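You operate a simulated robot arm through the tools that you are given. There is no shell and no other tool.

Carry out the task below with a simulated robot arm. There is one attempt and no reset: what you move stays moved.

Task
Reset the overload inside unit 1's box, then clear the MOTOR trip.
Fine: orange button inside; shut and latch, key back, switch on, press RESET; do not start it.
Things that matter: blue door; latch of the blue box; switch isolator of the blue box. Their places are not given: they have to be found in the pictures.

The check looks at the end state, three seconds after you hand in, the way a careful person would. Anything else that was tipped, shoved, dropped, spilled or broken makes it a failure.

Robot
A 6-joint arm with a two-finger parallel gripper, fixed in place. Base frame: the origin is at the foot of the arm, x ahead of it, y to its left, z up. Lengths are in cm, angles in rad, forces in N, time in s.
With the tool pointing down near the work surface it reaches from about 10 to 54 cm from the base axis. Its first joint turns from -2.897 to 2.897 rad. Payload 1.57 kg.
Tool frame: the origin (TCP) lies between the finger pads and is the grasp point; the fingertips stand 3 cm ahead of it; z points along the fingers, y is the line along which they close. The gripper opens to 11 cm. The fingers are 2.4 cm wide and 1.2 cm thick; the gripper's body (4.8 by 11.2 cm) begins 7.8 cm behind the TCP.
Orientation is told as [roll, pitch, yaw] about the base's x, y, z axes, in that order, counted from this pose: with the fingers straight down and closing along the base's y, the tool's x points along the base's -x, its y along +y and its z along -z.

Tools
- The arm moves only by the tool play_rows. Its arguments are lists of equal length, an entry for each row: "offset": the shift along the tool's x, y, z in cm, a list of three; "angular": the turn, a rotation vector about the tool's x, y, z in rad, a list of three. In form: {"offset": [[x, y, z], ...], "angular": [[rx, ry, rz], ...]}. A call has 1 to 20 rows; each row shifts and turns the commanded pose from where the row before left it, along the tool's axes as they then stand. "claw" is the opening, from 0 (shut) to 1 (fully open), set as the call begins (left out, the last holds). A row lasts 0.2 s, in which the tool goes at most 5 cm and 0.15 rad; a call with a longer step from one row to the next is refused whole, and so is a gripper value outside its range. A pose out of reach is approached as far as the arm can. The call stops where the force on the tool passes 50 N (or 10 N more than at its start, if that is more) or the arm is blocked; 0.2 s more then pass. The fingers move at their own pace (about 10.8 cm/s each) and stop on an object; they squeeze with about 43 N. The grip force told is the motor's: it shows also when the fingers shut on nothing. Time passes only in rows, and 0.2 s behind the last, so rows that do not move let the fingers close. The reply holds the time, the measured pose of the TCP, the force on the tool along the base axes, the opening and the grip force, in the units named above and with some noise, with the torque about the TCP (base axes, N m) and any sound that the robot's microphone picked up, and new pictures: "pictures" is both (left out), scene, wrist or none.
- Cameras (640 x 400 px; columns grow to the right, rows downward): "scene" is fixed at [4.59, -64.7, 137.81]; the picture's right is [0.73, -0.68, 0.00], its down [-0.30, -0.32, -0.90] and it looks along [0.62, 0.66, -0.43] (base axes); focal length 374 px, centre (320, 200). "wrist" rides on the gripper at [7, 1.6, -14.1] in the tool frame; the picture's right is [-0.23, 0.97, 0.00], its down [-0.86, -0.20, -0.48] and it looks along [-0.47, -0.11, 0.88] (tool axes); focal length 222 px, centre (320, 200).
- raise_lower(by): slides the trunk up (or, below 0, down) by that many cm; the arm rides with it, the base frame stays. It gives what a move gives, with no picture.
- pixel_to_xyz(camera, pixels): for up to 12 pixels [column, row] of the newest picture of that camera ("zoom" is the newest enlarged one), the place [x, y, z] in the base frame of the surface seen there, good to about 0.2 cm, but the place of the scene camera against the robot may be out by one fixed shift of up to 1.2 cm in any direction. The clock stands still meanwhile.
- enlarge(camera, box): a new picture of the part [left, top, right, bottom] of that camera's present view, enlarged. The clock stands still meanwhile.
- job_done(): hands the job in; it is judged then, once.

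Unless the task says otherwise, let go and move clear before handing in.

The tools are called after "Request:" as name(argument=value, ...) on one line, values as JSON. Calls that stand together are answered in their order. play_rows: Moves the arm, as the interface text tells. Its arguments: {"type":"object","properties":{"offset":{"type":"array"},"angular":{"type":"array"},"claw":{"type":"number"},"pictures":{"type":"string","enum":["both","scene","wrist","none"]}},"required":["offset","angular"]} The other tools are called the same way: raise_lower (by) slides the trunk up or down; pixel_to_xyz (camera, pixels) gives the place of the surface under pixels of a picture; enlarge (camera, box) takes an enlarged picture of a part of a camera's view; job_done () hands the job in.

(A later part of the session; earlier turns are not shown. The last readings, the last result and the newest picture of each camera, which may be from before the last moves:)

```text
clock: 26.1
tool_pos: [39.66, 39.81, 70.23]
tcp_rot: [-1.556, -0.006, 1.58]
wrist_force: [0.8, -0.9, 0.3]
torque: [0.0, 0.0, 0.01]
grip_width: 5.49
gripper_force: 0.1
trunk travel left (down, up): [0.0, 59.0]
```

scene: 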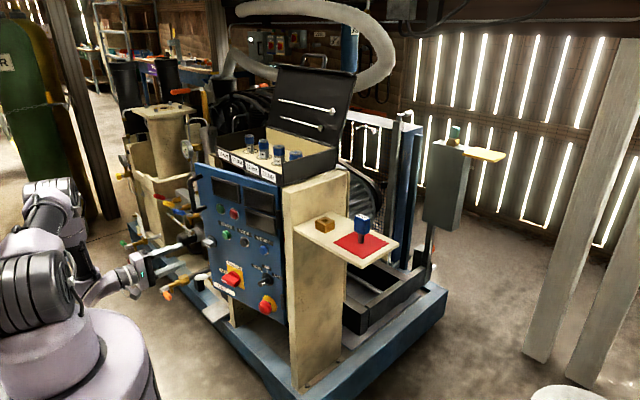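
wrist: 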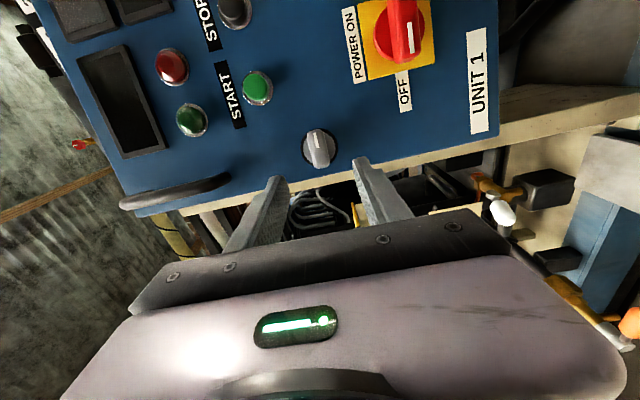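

The hand is free and clear at x≈40. I'll pitch the tool back down to vertical here, away from the door.

Request:
play_rows(offset=[[0, 0, 0], [0, 0, 0], [0, 0, 0], [0, 0, 0], [0, 0, 0], [0, 0, 0], [0, 0, 0], [0, 0, 0], [0, 0, 0], [0, 0, 0], [0, 0, 0]], angular=[[-0.1428, 0, 0], [-0.1428, 0, 0], [-0.1428, 0, 0], [-0.1428, 0, 0], [-0.1428, 0, 0], [-0.1428, 0, 0], [-0.1428, 0, 0], [-0.1428, 0, 0], [-0.1428, 0, 0], [-0.1428, 0, 0], [-0.1428, 0, 0]])

```text
clock: 28.5
tool_pos: [39.66, 39.99, 70.43]
tcp_rot: [0.013, -0.005, 1.58]
wrist_force: [0.0, 0.5, 0.0]
torque: [0.01, -0.01, 0.02]
grip_width: 5.52
gripper_force: 0.0
trunk travel left (down, up): [0.0, 59.0]
```

scene: 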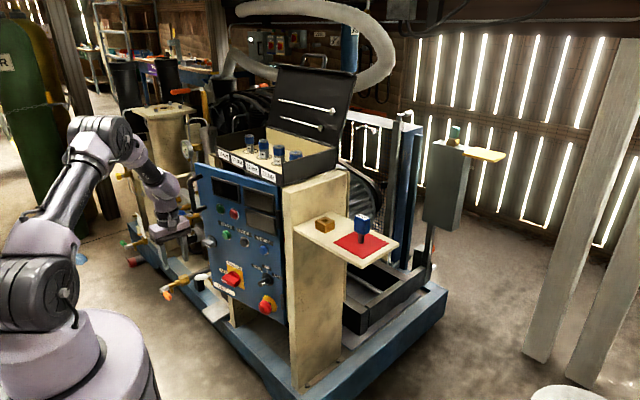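
wrist: 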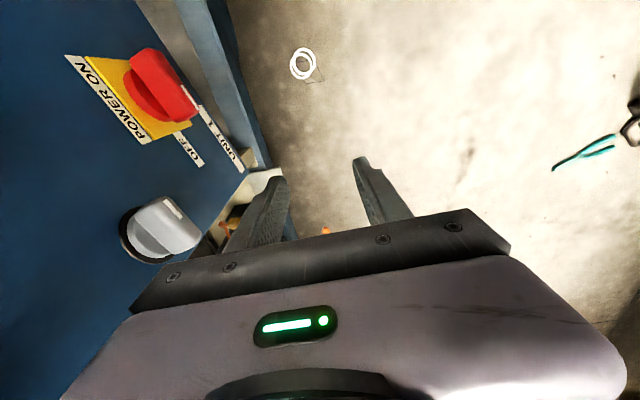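

The tool points down at (39.7, 40, 70.4), clear of everything. I'll move it to about (46, 17, 98) and yaw it so its x-axis faces the base, ready to lift in the arm's own plane.

Request:
play_rows(offset=[[4.6, 0, 0], [4.6, 0, 0], [4.6, 0, 0], [4.6, 0, 0], [4.6, 0, 0], [0, -1.05, -4.6], [0, -1.05, -4.6], [0, -1.05, -4.6], [0, -1.05, -4.6], [0, -1.05, -4.6], [0, -1.05, -4.6], [0, 0, 0], [0, 0, 0], [0, 0, 0], [0, 0, 0], [0, 0, 0], [0, 0, 0], [0, 0, 0], [0, 0, 0], [0, 0, 0]], angular=[[0, 0, 0], [0, 0, 0], [0, 0, 0], [0, 0, 0], [0, 0, 0], [0, 0, 0], [0, 0, 0], [0, 0, 0], [0, 0, 0], [0, 0, 0], [0, 0, 0], [0, 0, 0.1362], [0, 0, 0.1362], [0, 0, 0.1362], [0, 0, 0.1362], [0, 0, 0.1362], [0, 0, 0.1362], [0, 0, 0.1362], [0, 0, 0.1362], [0, 0, 0.1362]])

```text
clock: 32.7
tool_pos: [46.59, 16.88, 97.75]
tcp_rot: [0.01, 0.011, 0.353]
wrist_force: [0.8, -0.1, -0.1]
torque: [0.03, -0.01, -0.02]
grip_width: 5.49
gripper_force: 0.0
trunk travel left (down, up): [0.0, 59.0]
```

scene: 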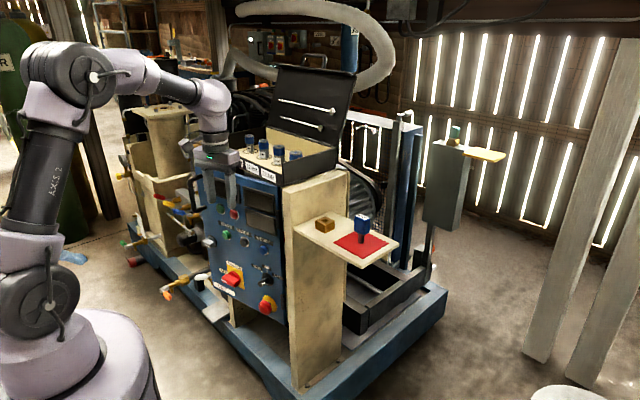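
wrist: 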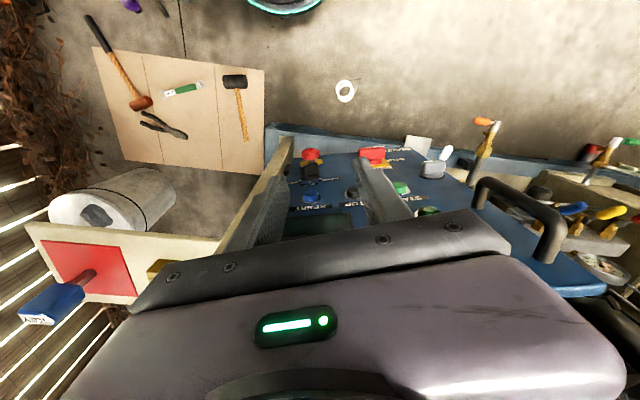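

The tool points down in the arm's plane (azimuth ≈0.35). I'll now lift it to horizontal in that plane.

Request:
play_rows(offset=[[0, 0, 0], [0, 0, 0], [0, 0, 0], [0, 0, 0], [0, 0, 0], [0, 0, 0], [0, 0, 0], [0, 0, 0], [0, 0, 0], [0, 0, 0], [0, 0, 0]], angular=[[0, -0.1428, 0], [0, -0.1428, 0], [0, -0.1428, 0], [0, -0.1428, 0], [0, -0.1428, 0], [0, -0.1428, 0], [0, -0.1428, 0], [0, -0.1428, 0], [0, -0.1428, 0], [0, -0.1428, 0], [0, -0.1428, 0]])

```text
clock: 35.1
tool_pos: [49.89, 18.14, 98.19]
tcp_rot: [0.719, -1.555, -0.365]
wrist_force: [0.0, -1.1, -0.2]
torque: [0.01, 0.01, 0.01]
grip_width: 5.51
gripper_force: 0.1
out of reach, approached as far as the arm can: row 9, 10
trunk travel left (down, up): [0.0, 59.0]
```

scene: 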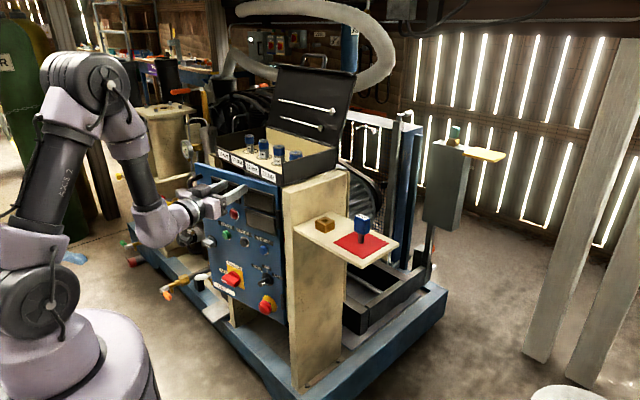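
wrist: 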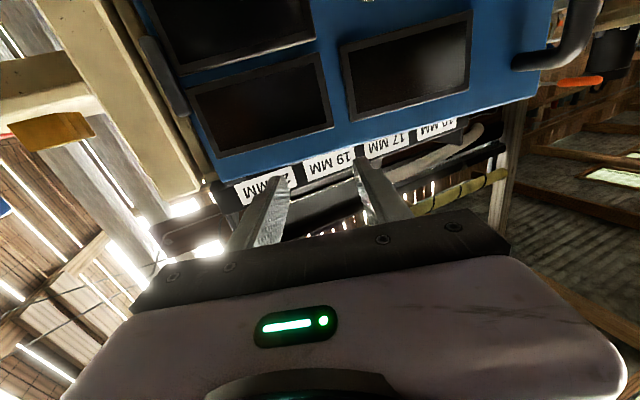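

The tool is horizontal in the arm's plane with only a small forward drift. I'll test the wrist's bend range by lowering 10 cm straight down, which stays clear of the door.

Request:
play_rows(offset=[[2.5, 0, 0], [2.5, 0, 0], [2.5, 0, 0], [2.5, 0, 0]], angular=[[0, 0, 0], [0, 0, 0], [0, 0, 0], [0, 0, 0]], pictures="scene")

```text
clock: 36.1
tool_pos: [49.57, 18.26, 88.16]
tcp_rot: [0.72, -1.556, -0.365]
wrist_force: [-0.2, -0.3, -0.2]
torque: [0.02, 0.02, 0.01]
grip_width: 5.52
gripper_force: 0.1
trunk travel left (down, up): [0.0, 59.0]
```

scene: 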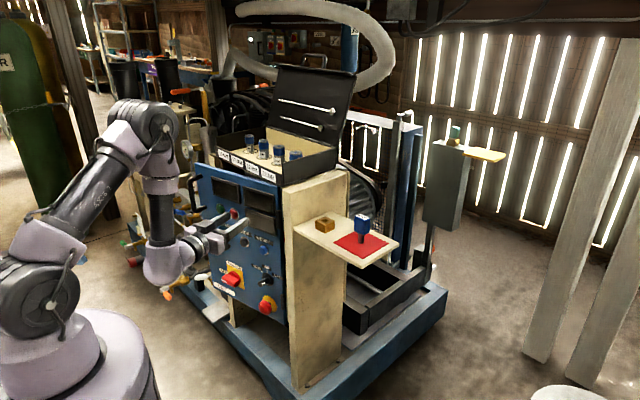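

No limit met, so the new wrist configuration works with the forearm nearly vertical. I'll back off toward (38, 35, 88) to get a wrist view of the handle.

Request:
play_rows(offset=[[0, 3.94, -1.02], [0, 3.94, -1.02], [0, 3.94, -1.02], [0, 3.94, -1.02], [0, 3.94, -1.02]], angular=[[0, 0, 0], [0, 0, 0], [0, 0, 0], [0, 0, 0], [0, 0, 0]], pictures="both")

```text
clock: 37.3
tool_pos: [37.74, 34.77, 88.65]
tcp_rot: [0.685, -1.558, -0.331]
wrist_force: [0.2, 0.6, 0.0]
torque: [0.01, -0.02, 0.0]
grip_width: 5.49
gripper_force: 0.0
trunk travel left (down, up): [0.0, 59.0]
```

scene: 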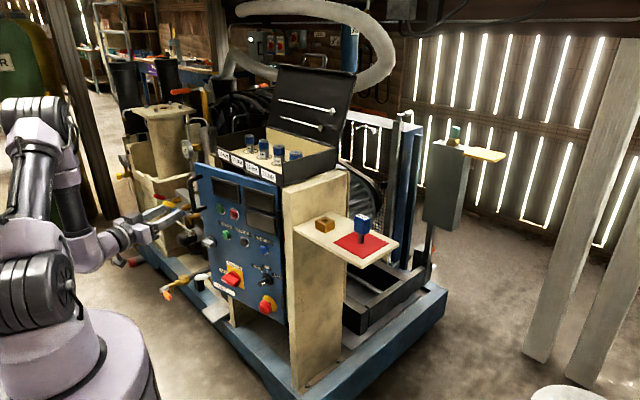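
wrist: 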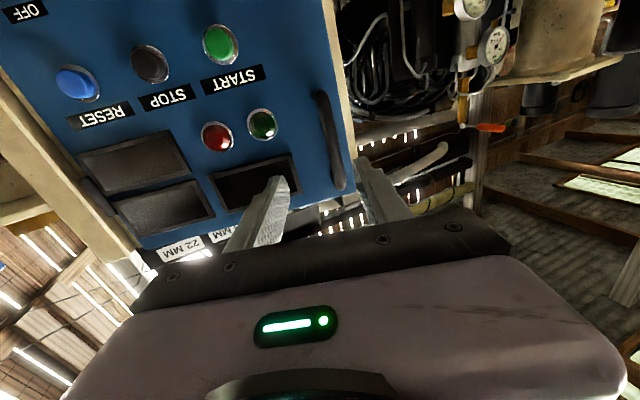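

The handle bar appears at (318–338, 92–188) in the wrist view, straight ahead. I'll measure it.

Request:
pixel_to_xyz(camera="wrist", pixels=[[319, 100], [326, 130], [331, 155], [338, 180], [345, 130], [100, 150], [330, 60], [250, 40]])

Request:
enlarge(camera="wrist", box=[270, 70, 390, 210])

```text
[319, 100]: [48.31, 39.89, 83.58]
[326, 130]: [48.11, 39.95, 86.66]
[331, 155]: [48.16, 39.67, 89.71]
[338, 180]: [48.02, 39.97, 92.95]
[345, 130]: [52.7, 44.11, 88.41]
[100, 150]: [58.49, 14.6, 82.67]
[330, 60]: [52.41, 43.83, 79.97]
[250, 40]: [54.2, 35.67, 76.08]
```

```text
2.86 times, centred on (330, 140) of wrist
```

zoom: 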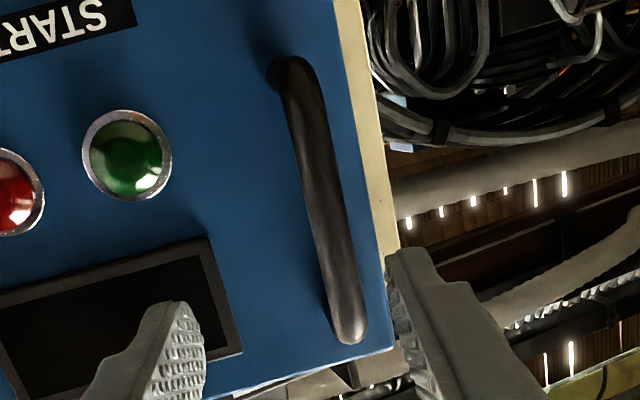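

The bar's axis is near (48.7, 40.1), z 83.5–93, and the door edge at (52.6, 44). I'll advance so the fingers straddle the bar at z≈88.5.

Request:
play_rows(offset=[[0.15, 1.18, 0], [0, 0, 3], [0, 0, 3], [0, 0, 3], [0, 0, 2], [0, 0, 1.1]], angular=[[0, 0, 0], [0, 0, 0], [0, 0, 0], [0, 0, 0], [0, 0, 0], [0, 0, 0]], pictures="wrist")

```text
clock: 38.7
tool_pos: [48.86, 40.13, 88.16]
tcp_rot: [0.61, -1.557, -0.256]
wrist_force: [-0.3, -0.2, 0.5]
torque: [-0.02, 0.0, 0.01]
grip_width: 5.48
gripper_force: 0.1
trunk travel left (down, up): [0.0, 59.0]
```

wrist: 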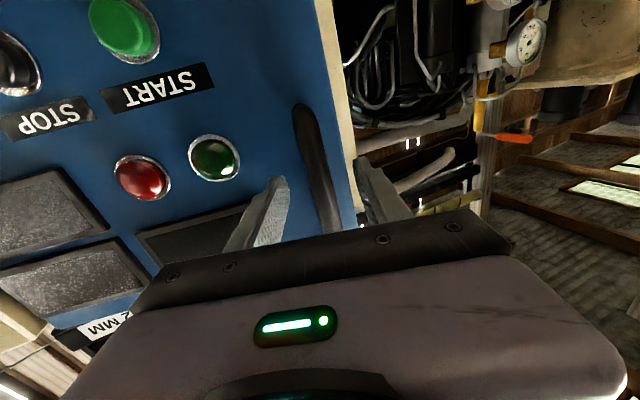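

The bar sits between the pads at (320,180). I'll close on it and then pull along the door's arc, letting the round bar turn in the pads.

Request:
play_rows(offset=[[0, 0, 0], [0, 0, 0], [0, 0, 0]], angular=[[0, 0, 0], [0, 0, 0], [0, 0, 0]], claw=0, pictures="none")

Request:
play_rows(offset=[[0, -0.073, -1.85], [0, -0.22, -1.861], [0, -0.381, -1.827], [0, -0.536, -1.796], [0, -0.686, -1.738], [0, -0.832, -1.673], [0, -0.975, -1.601], [0, -1.098, -1.509]], angular=[[0.025, 0, 0], [0.025, 0, 0], [0.025, 0, 0], [0.025, 0, 0], [0.025, 0, 0], [0.025, 0, 0], [0.025, 0, 0], [0.025, 0, 0]])

```text
clock: 39.5
tool_pos: [48.62, 40.44, 88.34]
tcp_rot: [0.579, -1.558, -0.224]
wrist_force: [-6.0, 18.7, -0.5]
torque: [-0.36, -0.23, 0.08]
grip_width: 1.58
gripper_force: 31.7
trunk travel left (down, up): [0.0, 59.0]
```

```text
clock: 41.3
tool_pos: [36.43, 32.06, 88.34]
tcp_rot: [0.319, -1.559, -0.161]
wrist_force: [-30.0, 28.9, -8.3]
torque: [-0.59, -0.23, 0.16]
grip_width: 1.57
gripper_force: 31.5
trunk travel left (down, up): [0.0, 59.0]
```

scene: 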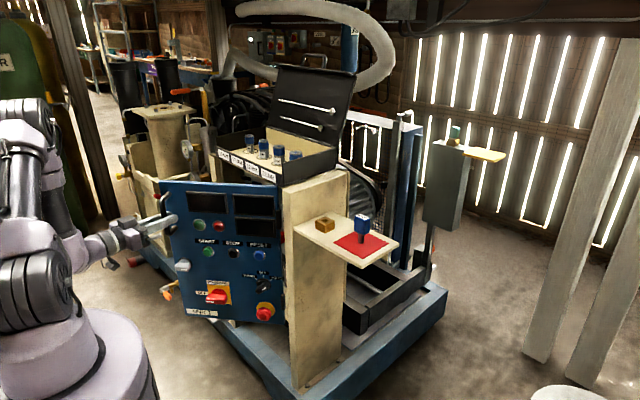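
wrist: 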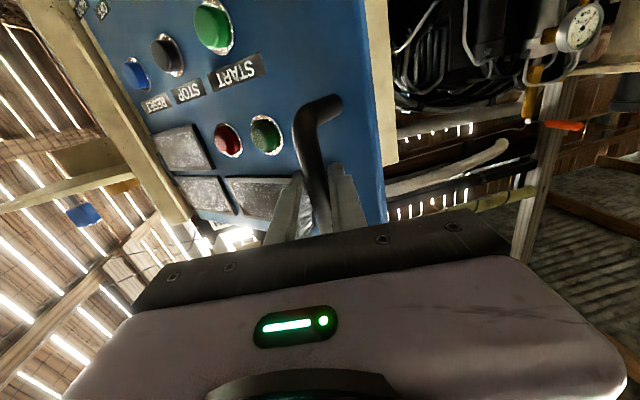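

The door is about 39° open now. I'll let go of the bar, back out, and move left to look inside the box.

Request:
play_rows(offset=[[0, 0, 0], [0, 0, 0], [0, 0, 0], [0, 0, -1.5], [0, 0, -1.5], [0, 0, -1.5], [0, 1, -0.5], [0, 3, 0], [0, 3, 0], [0, 3, 0], [0, 3, 0]], angular=[[0, 0, 0], [0, 0, 0], [0, 0, 0], [0, 0, 0], [0, 0, 0], [0, 0, 0], [0, 0, 0], [0, 0, 0], [0, 0, 0], [0, 0, 0], [0, 0, 0]], claw=0.5)

```text
clock: 43.7
tool_pos: [29.5, 43.79, 88.3]
tcp_rot: [0.458, -1.557, -0.305]
wrist_force: [0.0, 0.0, 0.8]
torque: [0.02, -0.03, -0.01]
grip_width: 5.51
gripper_force: 0.0
trunk travel left (down, up): [0.0, 59.0]
```

scene: 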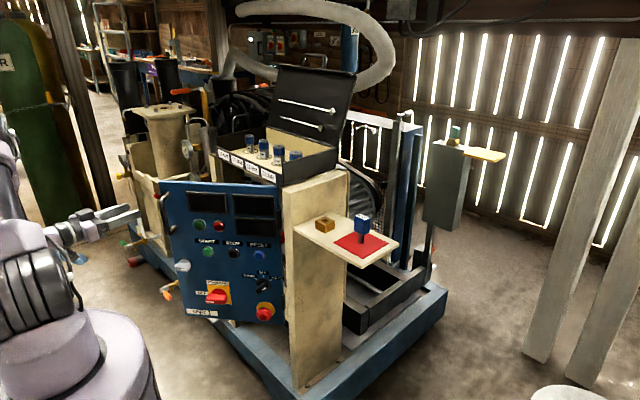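
wrist: 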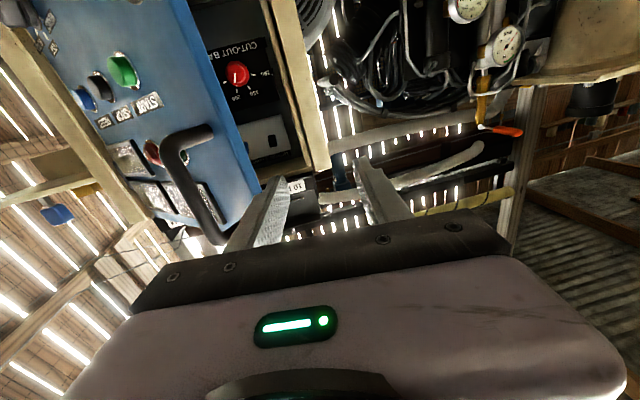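

Now part of the interior shows: a red dial marked CUT-OUT at (238,72). I'll close the fingers, lower the hand, and turn it slightly right to look further inside.

Request:
play_rows(offset=[[3, 0, 0], [3, 0, 0], [3, 0, 0], [3, 0, 0]], angular=[[0.125, 0, 0], [0.125, 0, 0], [0.125, 0, 0], [0.125, 0, 0]], claw=0)

```text
clock: 44.7
tool_pos: [29.33, 43.82, 76.48]
tcp_rot: [-0.052, -1.557, -0.296]
wrist_force: [-0.2, 0.5, 0.6]
torque: [0.01, 0.03, -0.03]
grip_width: 0.02
gripper_force: 20.9
trunk travel left (down, up): [0.0, 59.0]
```

scene: 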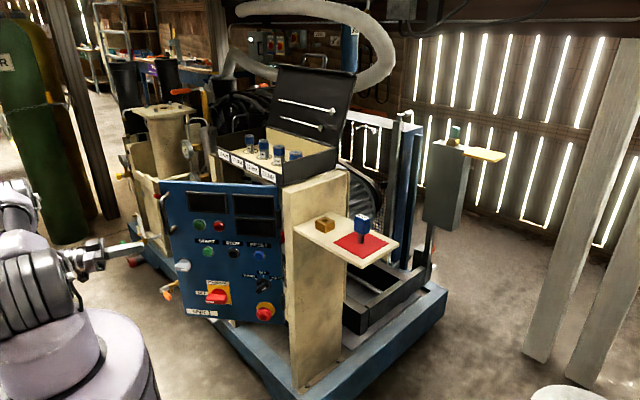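
wrist: 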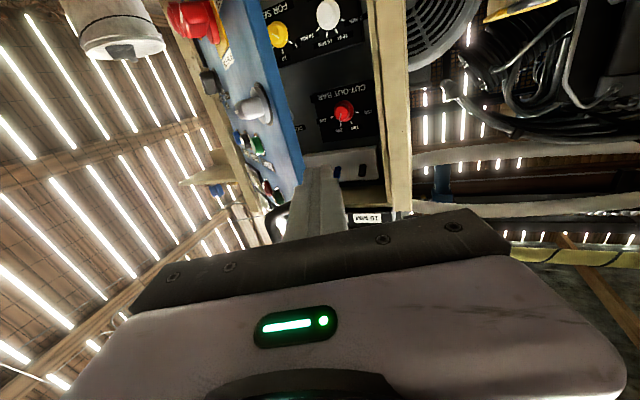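

The interior shows dials (yellow, white, red) on a black panel; the orange button isn't visible yet. I'll enlarge and measure.

Request:
enlarge(camera="wrist", box=[190, 0, 430, 240])

Request:
pixel_to_xyz(camera="wrist", pixels=[[344, 110], [328, 15], [277, 35], [300, 100], [365, 170], [345, 170], [320, 145], [395, 150], [380, 60], [300, 170], [268, 60], [285, 120]])

```text
1.67 times, centred on (310, 120) of wrist
```

zoom: 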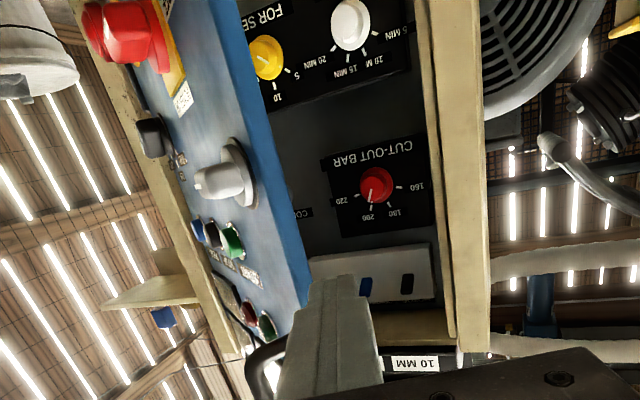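

```text
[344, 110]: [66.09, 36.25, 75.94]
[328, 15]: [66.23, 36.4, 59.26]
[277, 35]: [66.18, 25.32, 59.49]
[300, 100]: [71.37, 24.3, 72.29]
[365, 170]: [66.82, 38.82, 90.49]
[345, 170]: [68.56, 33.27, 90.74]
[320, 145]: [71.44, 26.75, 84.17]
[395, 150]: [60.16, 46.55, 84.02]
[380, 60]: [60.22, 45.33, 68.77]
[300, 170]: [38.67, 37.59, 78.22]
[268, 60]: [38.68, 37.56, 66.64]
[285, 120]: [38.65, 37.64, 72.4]
```

The door edge is at (38.7, 37.6) and the back plate inside is at x≈71.4. I'll slip the closed fingers past the door's edge on the inside at z≈78, between knob and handle heights.

Request:
play_rows(offset=[[-0.375, 0.19, 2.94], [-0.375, 0.19, 2.94], [-0.375, 0.19, 2.94], [-0.375, 0.19, 2.94]], angular=[[0, 0, 0], [0, 0, 0], [0, 0, 0], [0, 0, 0]], pictures="both")

```text
clock: 45.7
tool_pos: [41.01, 40.77, 77.83]
tcp_rot: [-0.054, -1.557, -0.291]
wrist_force: [0.2, 0.0, 1.3]
torque: [0.0, 0.01, -0.01]
grip_width: 0.0
gripper_force: 21.7
trunk travel left (down, up): [0.0, 59.0]
```

scene: 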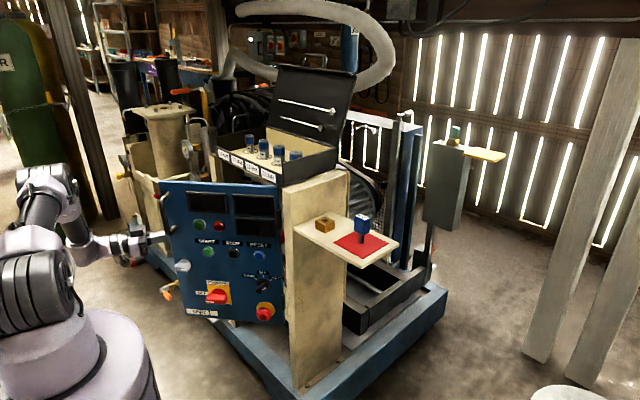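
wrist: 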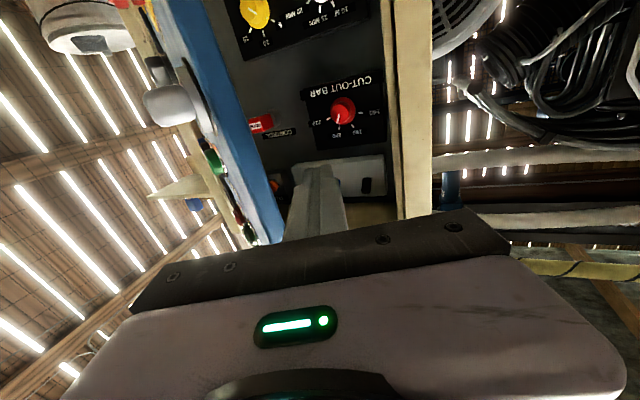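

The fingers are just inside the door's edge, with no contact. I'll sweep right, following the edge's arc, to push the door open to about 60°.

Request:
play_rows(offset=[[0, -1.3, 0.45], [0, -1.3, 0.45], [0, -1.725, -0.945], [0, -1.725, -0.945], [0, -1.95, -0.755], [0, -1.95, -0.755], [0, -2.02, -0.515], [0, -2.02, -0.515]], angular=[[0, 0, 0], [0, 0, 0], [0, 0, 0], [0, 0, 0], [0, 0, 0], [0, 0, 0], [0, 0, 0], [0, 0, 0]], pictures="both")

```text
clock: 47.5
tool_pos: [32.72, 28.74, 77.83]
tcp_rot: [-0.051, -1.557, -0.295]
wrist_force: [0.1, 0.4, -0.6]
torque: [-0.04, 0.04, -0.03]
grip_width: 0.01
gripper_force: 21.5
trunk travel left (down, up): [0.0, 59.0]
```

scene: 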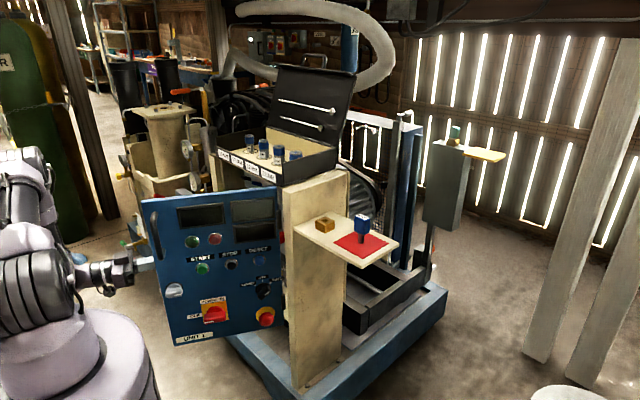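
wrist: 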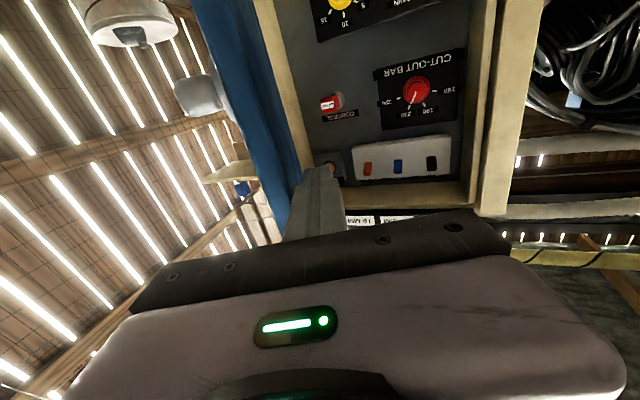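

The door is about 58° open and more of the interior shows: a "CONTROL" item at (330,100), a white strip with coloured parts at (400,165), and something at (330,165). I'll enlarge that.

Request:
enlarge(camera="wrist", box=[290, 70, 490, 215])

Request:
pixel_to_xyz(camera="wrist", pixels=[[330, 103], [367, 167], [398, 166], [432, 163], [330, 165], [335, 155], [270, 100], [300, 150], [345, 165], [250, 60]])

```text
2.76 times, centred on (390, 142) of wrist
```

zoom: 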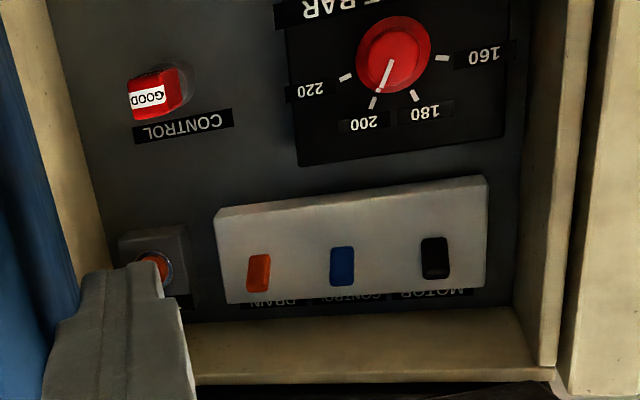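

```text
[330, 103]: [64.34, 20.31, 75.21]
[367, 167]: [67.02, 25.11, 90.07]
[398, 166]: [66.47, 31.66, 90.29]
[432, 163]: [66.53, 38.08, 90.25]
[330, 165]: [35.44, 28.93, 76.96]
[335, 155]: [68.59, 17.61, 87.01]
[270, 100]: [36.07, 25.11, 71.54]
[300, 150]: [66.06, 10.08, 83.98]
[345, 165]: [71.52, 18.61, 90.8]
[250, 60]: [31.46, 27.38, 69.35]
```

A round orange button in a grey housing is at about (330,166), i.e. near (67.5, 17.5, 89); the orange rocker at (367,167) is labelled DRAIN and is not it. I'll continue pushing the door to about 72°.

Request:
play_rows(offset=[[0, -2.07, -0.28], [0, -2.07, -0.28], [0, -1.79, -0.02], [0, -1.79, -0.02]], angular=[[0, 0, 0], [0, 0, 0], [0, 0, 0], [0, 0, 0]], pictures="both")

```text
clock: 48.5
tool_pos: [29.75, 21.64, 78.01]
tcp_rot: [-0.038, -1.556, -0.309]
wrist_force: [0.6, -0.3, 0.9]
torque: [-0.03, 0.01, 0.01]
grip_width: 0.01
gripper_force: 21.2
trunk travel left (down, up): [0.0, 59.0]
```

scene: 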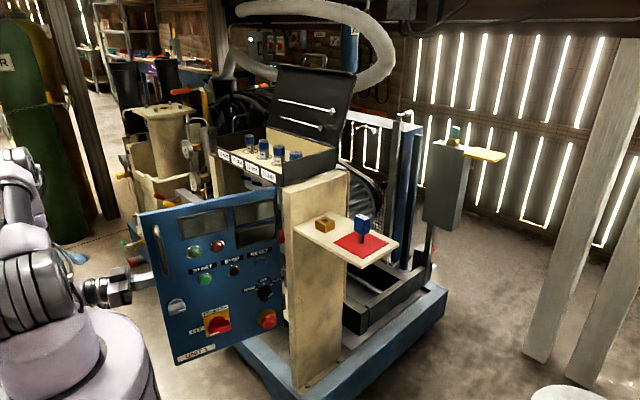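
wrist: 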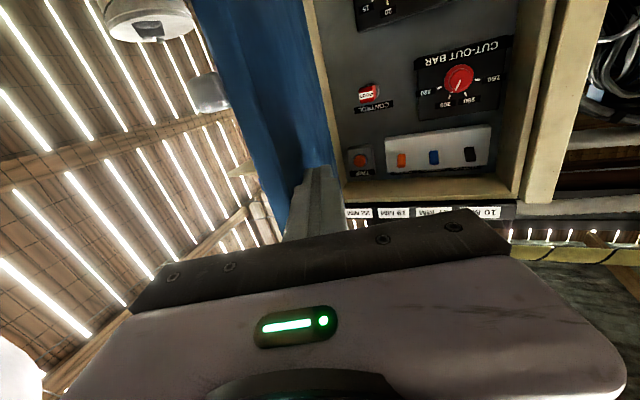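

Request:
enlarge(camera="wrist", box=[320, 60, 520, 220])

Request:
pixel_to_xyz(camera="wrist", pixels=[[360, 159], [352, 159], [372, 165], [402, 160], [360, 180], [345, 120], [310, 140], [285, 120], [255, 100], [230, 60], [440, 185], [325, 100]])

```text
2.50 times, centred on (420, 140) of wrist
```

zoom: 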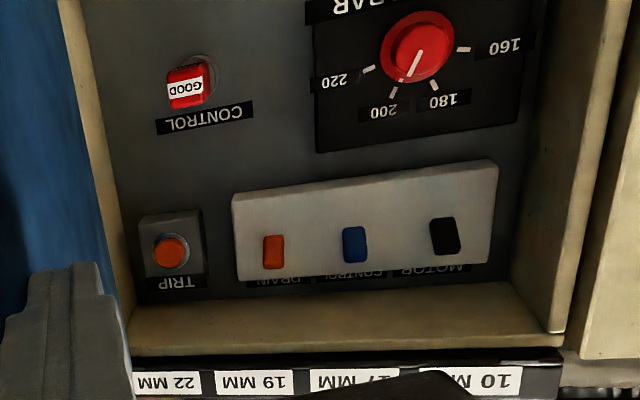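

```text
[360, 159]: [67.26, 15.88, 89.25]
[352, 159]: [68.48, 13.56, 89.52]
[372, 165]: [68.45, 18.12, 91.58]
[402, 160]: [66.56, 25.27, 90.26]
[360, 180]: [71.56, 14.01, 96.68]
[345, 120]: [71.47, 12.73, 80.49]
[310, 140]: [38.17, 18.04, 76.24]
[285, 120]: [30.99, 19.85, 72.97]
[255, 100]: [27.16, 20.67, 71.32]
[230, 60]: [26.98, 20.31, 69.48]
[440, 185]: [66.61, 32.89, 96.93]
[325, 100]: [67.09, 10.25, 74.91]
```

The round orange button is labelled TRIP, with its face at (67.3, 15.9, 89.3). To make room, I'll slide the fingers along the inside of the door toward the hinge and push it past 90°.

Request:
play_rows(offset=[[0, 1.5, 0], [0, 0.74, 3.17], [0, 0.74, 3.17], [0, 0.74, 3.17], [0, 0.74, 3.17], [0, 0, 0], [0, 0, 0]], angular=[[0, 0, 0], [0, 0, 0], [0, 0, 0], [0, 0, 0], [0, 0, 0], [0.13, 0, 0], [0.13, 0, 0]], pictures="wrist")

Request:
play_rows(offset=[[0, -1.231, 0.857], [0, -1.231, 0.857], [0, -1.231, 0.857], [0, -1.231, 0.857], [0, -1.231, 0.857], [0, -1.231, 0.857]], angular=[[0, 0, 0], [0, 0, 0], [0, 0, 0], [0, 0, 0], [0, 0, 0], [0, 0, 0]], pictures="both")

```text
clock: 49.3
tool_pos: [35.98, 22.26, 77.76]
tcp_rot: [0.03, -1.558, -0.377]
wrist_force: [-30.7, 9.9, -0.2]
torque: [-0.21, -0.77, -1.29]
grip_width: 0.0
gripper_force: 21.9
trunk travel left (down, up): [0.0, 59.0]
stopped in row 4: the force on the tool passed its limit at 150 N (the readings are from after the stop); the commanded pose is now the measured one
```

wrist: 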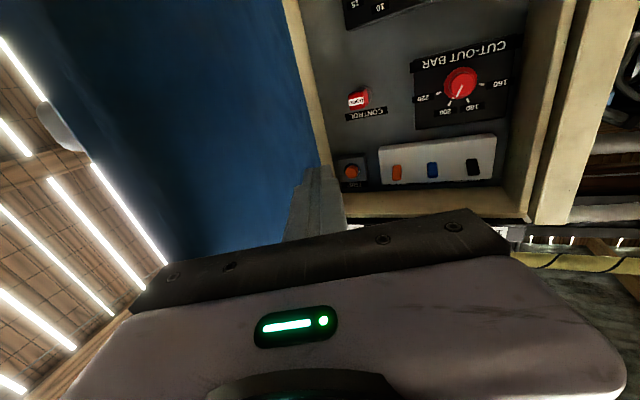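

```text
clock: 49.6
tool_pos: [35.94, 22.27, 77.7]
tcp_rot: [0.1, -1.558, -0.446]
wrist_force: [-40.8, 11.2, 3.5]
torque: [-0.29, -0.79, -1.61]
grip_width: 0.0
gripper_force: 21.1
trunk travel left (down, up): [0.0, 59.0]
stopped in row 1: the force on the tool passed its limit at 68 N (the readings are from after the stop); the commanded pose is now the measured one
```

scene: 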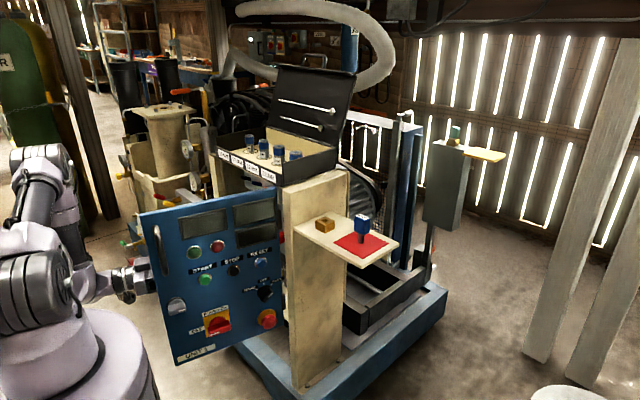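
wrist: 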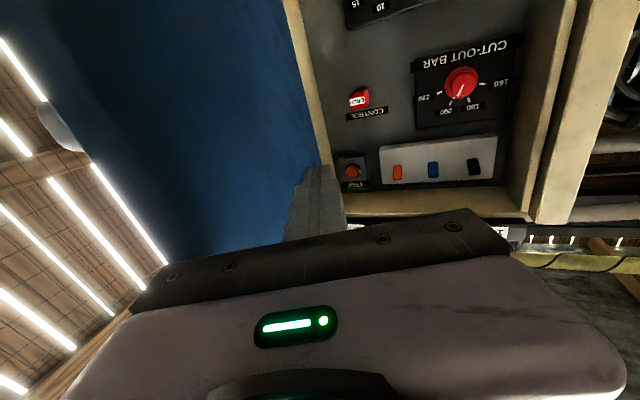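

The 150 N stop came from the gripper body's right corner meeting the door's free edge (about (27,20.5)). I'll back off, shift well left, move in, and turn the tool more to the right so only the fingertips touch the door.

Request:
play_rows(offset=[[0, 0.5, -2.5], [0, 3, 0], [0, 3, 0], [0, 0, 4], [0, 0, 4], [0, 0, 0], [0, 0, 0], [0, 0, 0], [0, 0, 0]], angular=[[0, 0, 0], [0, 0, 0], [0, 0, 0], [0, 0, 0], [0, 0, 0], [0.1385, 0, 0], [0.1385, 0, 0], [0.1385, 0, 0], [0.1385, 0, 0]], pictures="both")

```text
clock: 51.6
tool_pos: [43.61, 26.32, 77.77]
tcp_rot: [-0.489, -1.555, -0.414]
wrist_force: [0.1, 0.9, 0.1]
torque: [0.01, 0.02, -0.01]
grip_width: 0.0
gripper_force: 21.6
trunk travel left (down, up): [0.0, 59.0]
```

scene: 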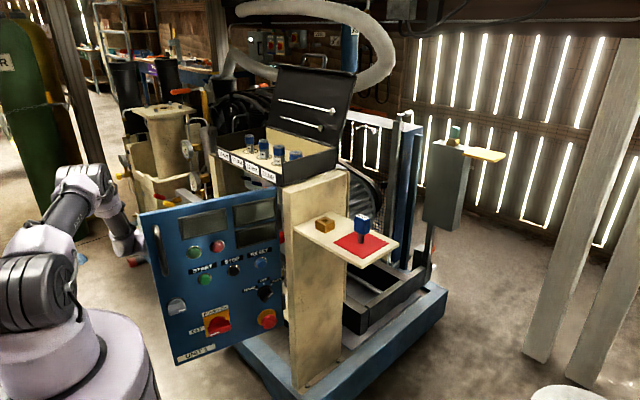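
wrist: 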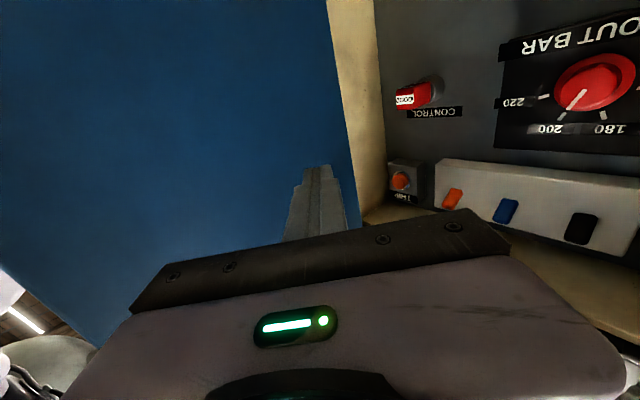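

The tool is now on the inner side of the door, pointing toward it. I'll measure the door's inner face before pushing.

Request:
pixel_to_xyz(camera="wrist", pixels=[[200, 150], [300, 100], [60, 200], [100, 250], [340, 120], [350, 60], [400, 180], [411, 187]])

Request:
enlarge(camera="wrist", box=[370, 140, 450, 220])

```text
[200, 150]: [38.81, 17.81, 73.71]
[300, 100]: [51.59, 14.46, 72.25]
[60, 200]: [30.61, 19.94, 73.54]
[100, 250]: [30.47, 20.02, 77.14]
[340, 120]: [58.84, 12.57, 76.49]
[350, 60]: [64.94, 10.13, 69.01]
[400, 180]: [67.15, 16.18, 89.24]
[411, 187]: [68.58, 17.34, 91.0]
```

```text
5.00 times, centred on (410, 180) of wrist
```

zoom: 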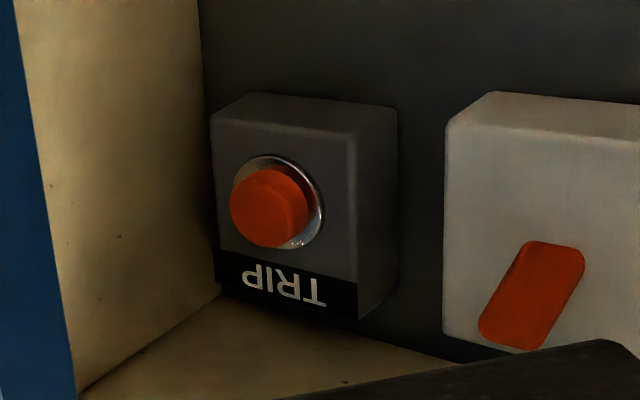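

The inner face runs from (30.6,19.9) to (58.8,12.6), i.e. 75° open. I'll push it with the fingertips along −y at x≈45 until it is past 90°.

Request:
play_rows(offset=[[0, -0.929, 1.178], [0, -0.929, 1.178], [0, -0.929, 1.178], [0, -0.929, 1.178], [0, -0.929, 1.178], [0, -0.929, 1.178], [0, -0.929, 1.178], [0, -0.929, 1.178], [0, -0.929, 1.178], [0, -0.929, 1.178]], angular=[[0, 0, 0], [0, 0, 0], [0, 0, 0], [0, 0, 0], [0, 0, 0], [0, 0, 0], [0, 0, 0], [0, 0, 0], [0, 0, 0], [0, 0, 0]], pictures="both")

```text
clock: 53.8
tool_pos: [43.59, 11.19, 77.64]
tcp_rot: [-0.479, -1.555, -0.425]
wrist_force: [0.0, 0.4, 0.3]
torque: [-0.01, -0.02, -0.04]
grip_width: 0.0
gripper_force: 21.9
trunk travel left (down, up): [0.0, 59.0]
```

scene: 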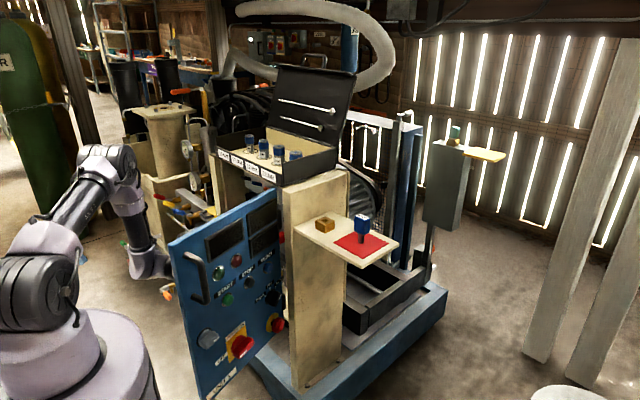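
wrist: 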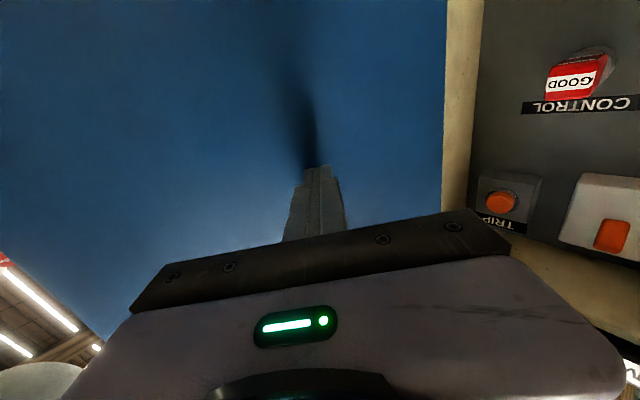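

The door is now well past 90° and clear. I'll pull the hand off to the left, raise it to button height z≈89.3, and turn it back to about −20°.

Request:
play_rows(offset=[[0, 1.55, -1.96], [-2.92, 1.55, -1.96], [-2.92, 1.55, -1.96], [-2.92, 1.55, -1.96], [-2.92, 0, 0], [0, 0, 0], [0, 0, 0], [0, 0, 0], [0, 0, 0]], angular=[[0, 0, 0], [0, 0, 0], [0, 0, 0], [0, 0, 0], [0, 0, 0], [-0.139, 0, 0], [-0.139, 0, 0], [-0.139, 0, 0], [-0.139, 0, 0]], pictures="both")

```text
clock: 55.8
tool_pos: [43.78, 21.31, 89.33]
tcp_rot: [0.088, -1.555, -0.434]
wrist_force: [-0.1, 1.1, 1.2]
torque: [0.0, -0.01, 0.01]
grip_width: 0.01
gripper_force: 21.8
trunk travel left (down, up): [0.0, 59.0]
```

scene: 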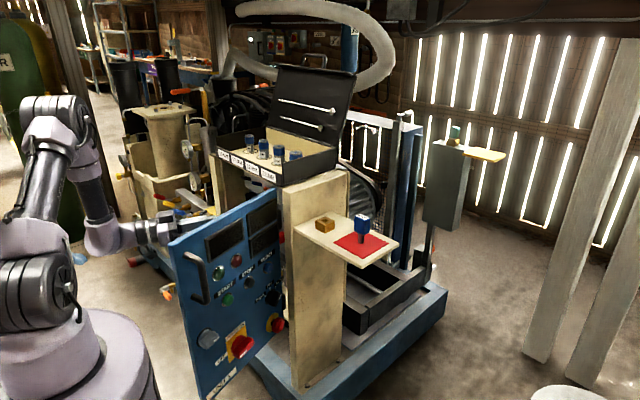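
wrist: 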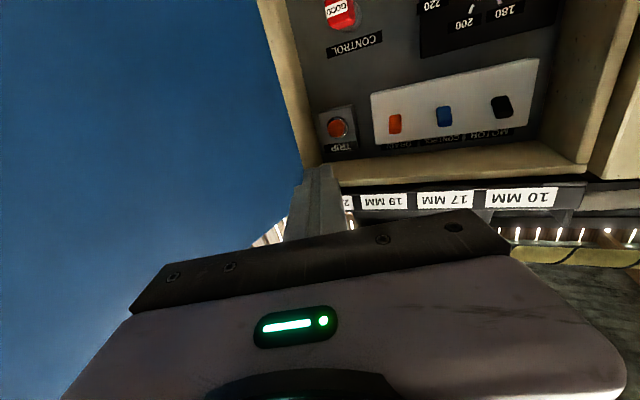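

The TRIP button shows at (337,126). I'll measure it once more and enlarge the area.

Request:
enlarge(camera="wrist", box=[300, 60, 560, 220])

Request:
pixel_to_xyz(camera="wrist", pixels=[[338, 127], [330, 128], [344, 122], [337, 137], [336, 118], [322, 125], [352, 135], [285, 80], [330, 165], [395, 123], [300, 165]])

```text
2.46 times, centred on (430, 140) of wrist
```

zoom: 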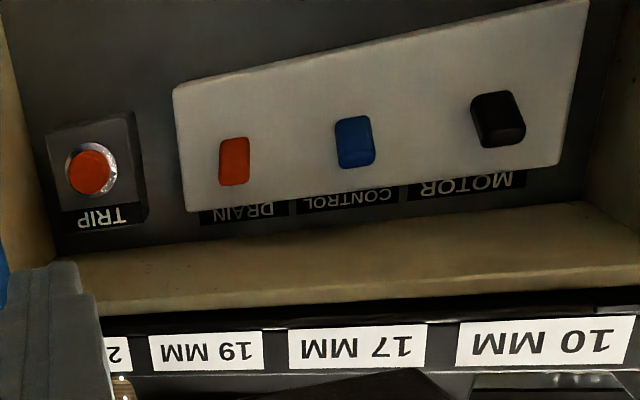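

```text
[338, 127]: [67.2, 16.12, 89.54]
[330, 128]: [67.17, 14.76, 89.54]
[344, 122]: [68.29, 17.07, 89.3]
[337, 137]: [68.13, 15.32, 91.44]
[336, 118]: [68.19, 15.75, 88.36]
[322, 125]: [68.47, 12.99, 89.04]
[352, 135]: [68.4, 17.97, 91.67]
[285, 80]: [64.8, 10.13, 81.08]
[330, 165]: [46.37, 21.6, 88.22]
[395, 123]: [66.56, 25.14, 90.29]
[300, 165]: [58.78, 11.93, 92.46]
```

The button's centre is about (67.2, 15.7, 89.5), standing 1.3 cm proud. I'll line the closed fingertips up about 2 cm in front of it.

Request:
play_rows(offset=[[-0.03, 0.445, 3.15], [-0.03, 0.445, 3.15], [-0.03, 0.445, 3.15], [-0.03, 0.445, 3.15], [-0.03, 0.445, 3.15], [-0.03, 0.445, 3.15]], angular=[[0, 0, 0], [0, 0, 0], [0, 0, 0], [0, 0, 0], [0, 0, 0], [0, 0, 0]], pictures="both")

```text
clock: 57.2
tool_pos: [62.52, 17.44, 89.17]
tcp_rot: [0.03, -1.554, -0.375]
wrist_force: [-0.2, 0.5, 0.2]
torque: [-0.01, 0.01, 0.01]
grip_width: 0.02
gripper_force: 21.3
trunk travel left (down, up): [0.0, 59.0]
```

scene: 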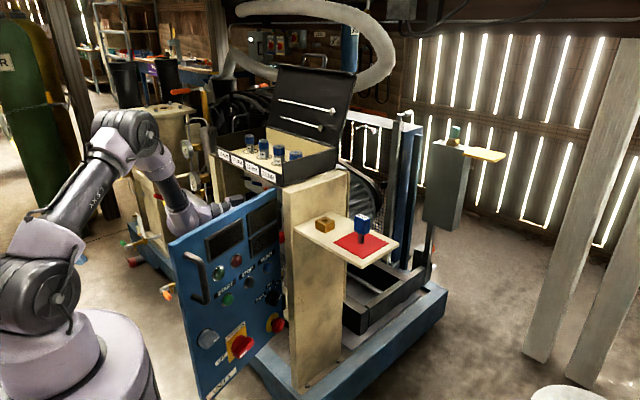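
wrist: 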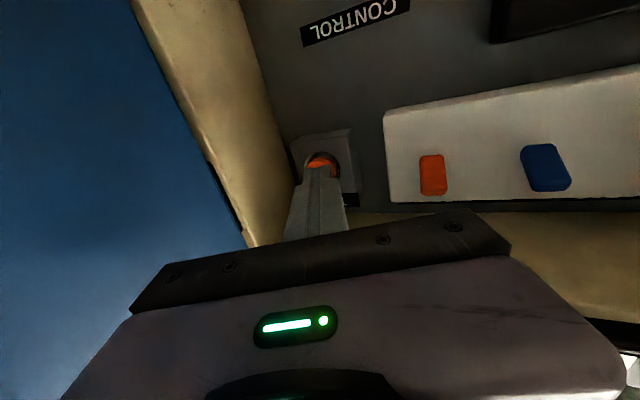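

The fingertips stand right in front of the TRIP button (its orange rim at (322,163)). I'll push gently forward and watch force and sound.

Request:
play_rows(offset=[[0, 0, 1], [0, 0, 0.7], [0, 0, 0.4], [0, 0, 0.4]], angular=[[0, 0, 0], [0, 0, 0], [0, 0, 0], [0, 0, 0]], pictures="wrist")

```text
clock: 58.2
tool_pos: [64.8, 16.73, 89.2]
tcp_rot: [0.037, -1.554, -0.381]
wrist_force: [-11.9, 6.4, -1.7]
torque: [-0.09, -0.06, 0.2]
grip_width: 0.0
gripper_force: 21.2
trunk travel left (down, up): [0.0, 59.0]
heard: click
```

wrist: 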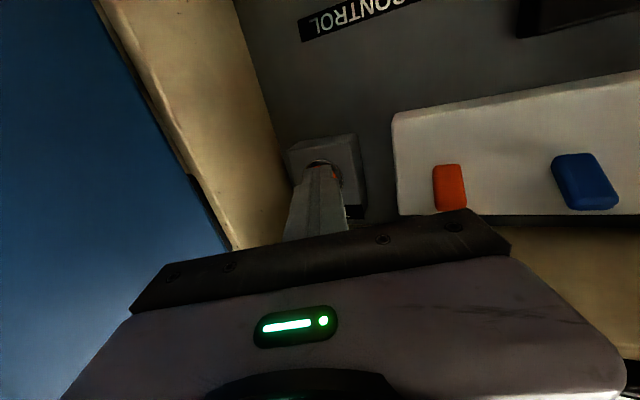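

A click was heard with about 13 N, so the button went in. I'll back straight out and check the button's look.

Request:
play_rows(offset=[[0, 0, -2], [0, 0, -3], [0, 0, -3.5], [0, -0.445, -3.5], [0, -0.445, -3.5], [0, -0.445, -3.5]], angular=[[0, 0, 0], [0, 0, 0], [0, 0, 0], [0, 0, 0], [0, 0, 0], [0, 0, 0]], pictures="both")

Request:
enlarge(camera="wrist", box=[290, 60, 550, 220])

```text
clock: 59.6
tool_pos: [46.37, 21.68, 89.34]
tcp_rot: [0.086, -1.555, -0.434]
wrist_force: [0.6, -0.2, 0.4]
torque: [-0.04, -0.03, 0.0]
grip_width: 0.01
gripper_force: 21.2
trunk travel left (down, up): [0.0, 59.0]
```

scene: 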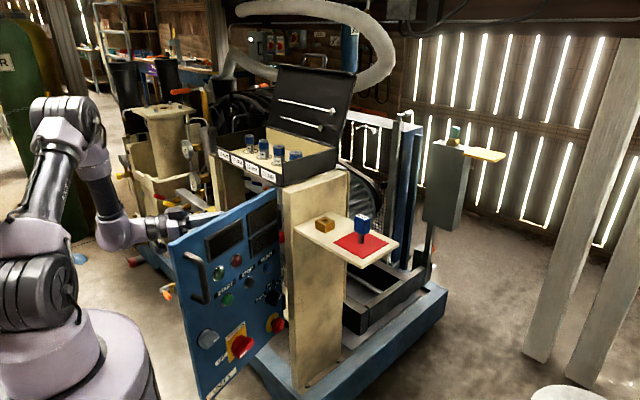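
wrist: 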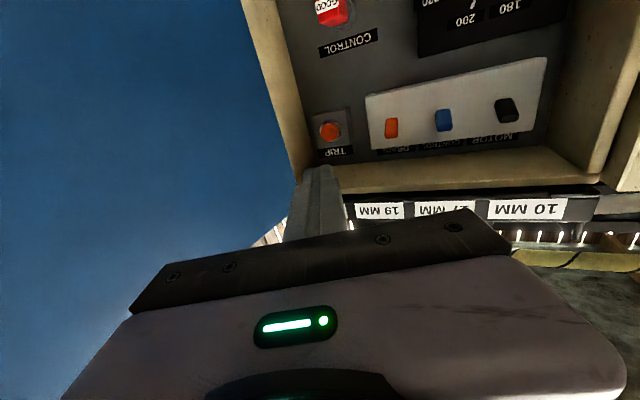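

```text
2.46 times, centred on (420, 140) of wrist
```

zoom: 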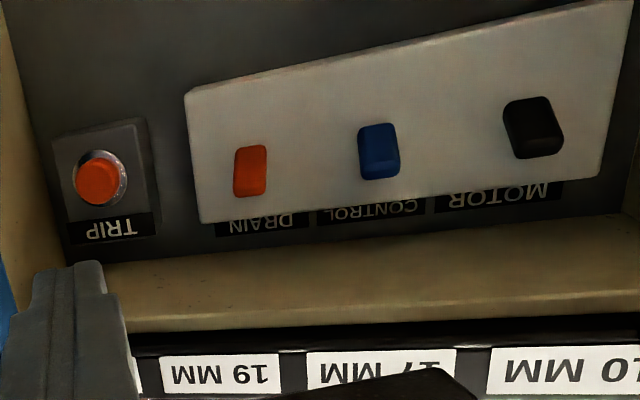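

The button looks similar from here; I'll measure its face against the housing to see whether it stayed in.

Request:
pixel_to_xyz(camera="wrist", pixels=[[329, 132], [326, 131], [333, 131], [330, 128], [331, 136], [345, 120], [345, 140], [318, 145], [391, 128], [443, 121], [507, 110]])

Request:
enlarge(camera="wrist", box=[305, 105, 365, 160])

```text
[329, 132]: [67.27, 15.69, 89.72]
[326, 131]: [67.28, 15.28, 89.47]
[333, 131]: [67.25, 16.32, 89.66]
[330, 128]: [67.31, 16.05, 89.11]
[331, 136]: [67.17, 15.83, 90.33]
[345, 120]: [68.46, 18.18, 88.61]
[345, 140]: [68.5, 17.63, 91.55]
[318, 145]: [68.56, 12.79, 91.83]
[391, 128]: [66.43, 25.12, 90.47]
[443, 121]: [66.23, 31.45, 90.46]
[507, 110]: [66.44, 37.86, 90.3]
```

```text
7.27 times, centred on (335, 132) of wrist
```

zoom: 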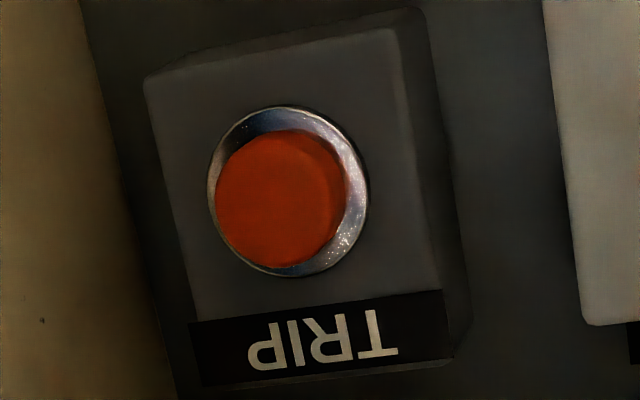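

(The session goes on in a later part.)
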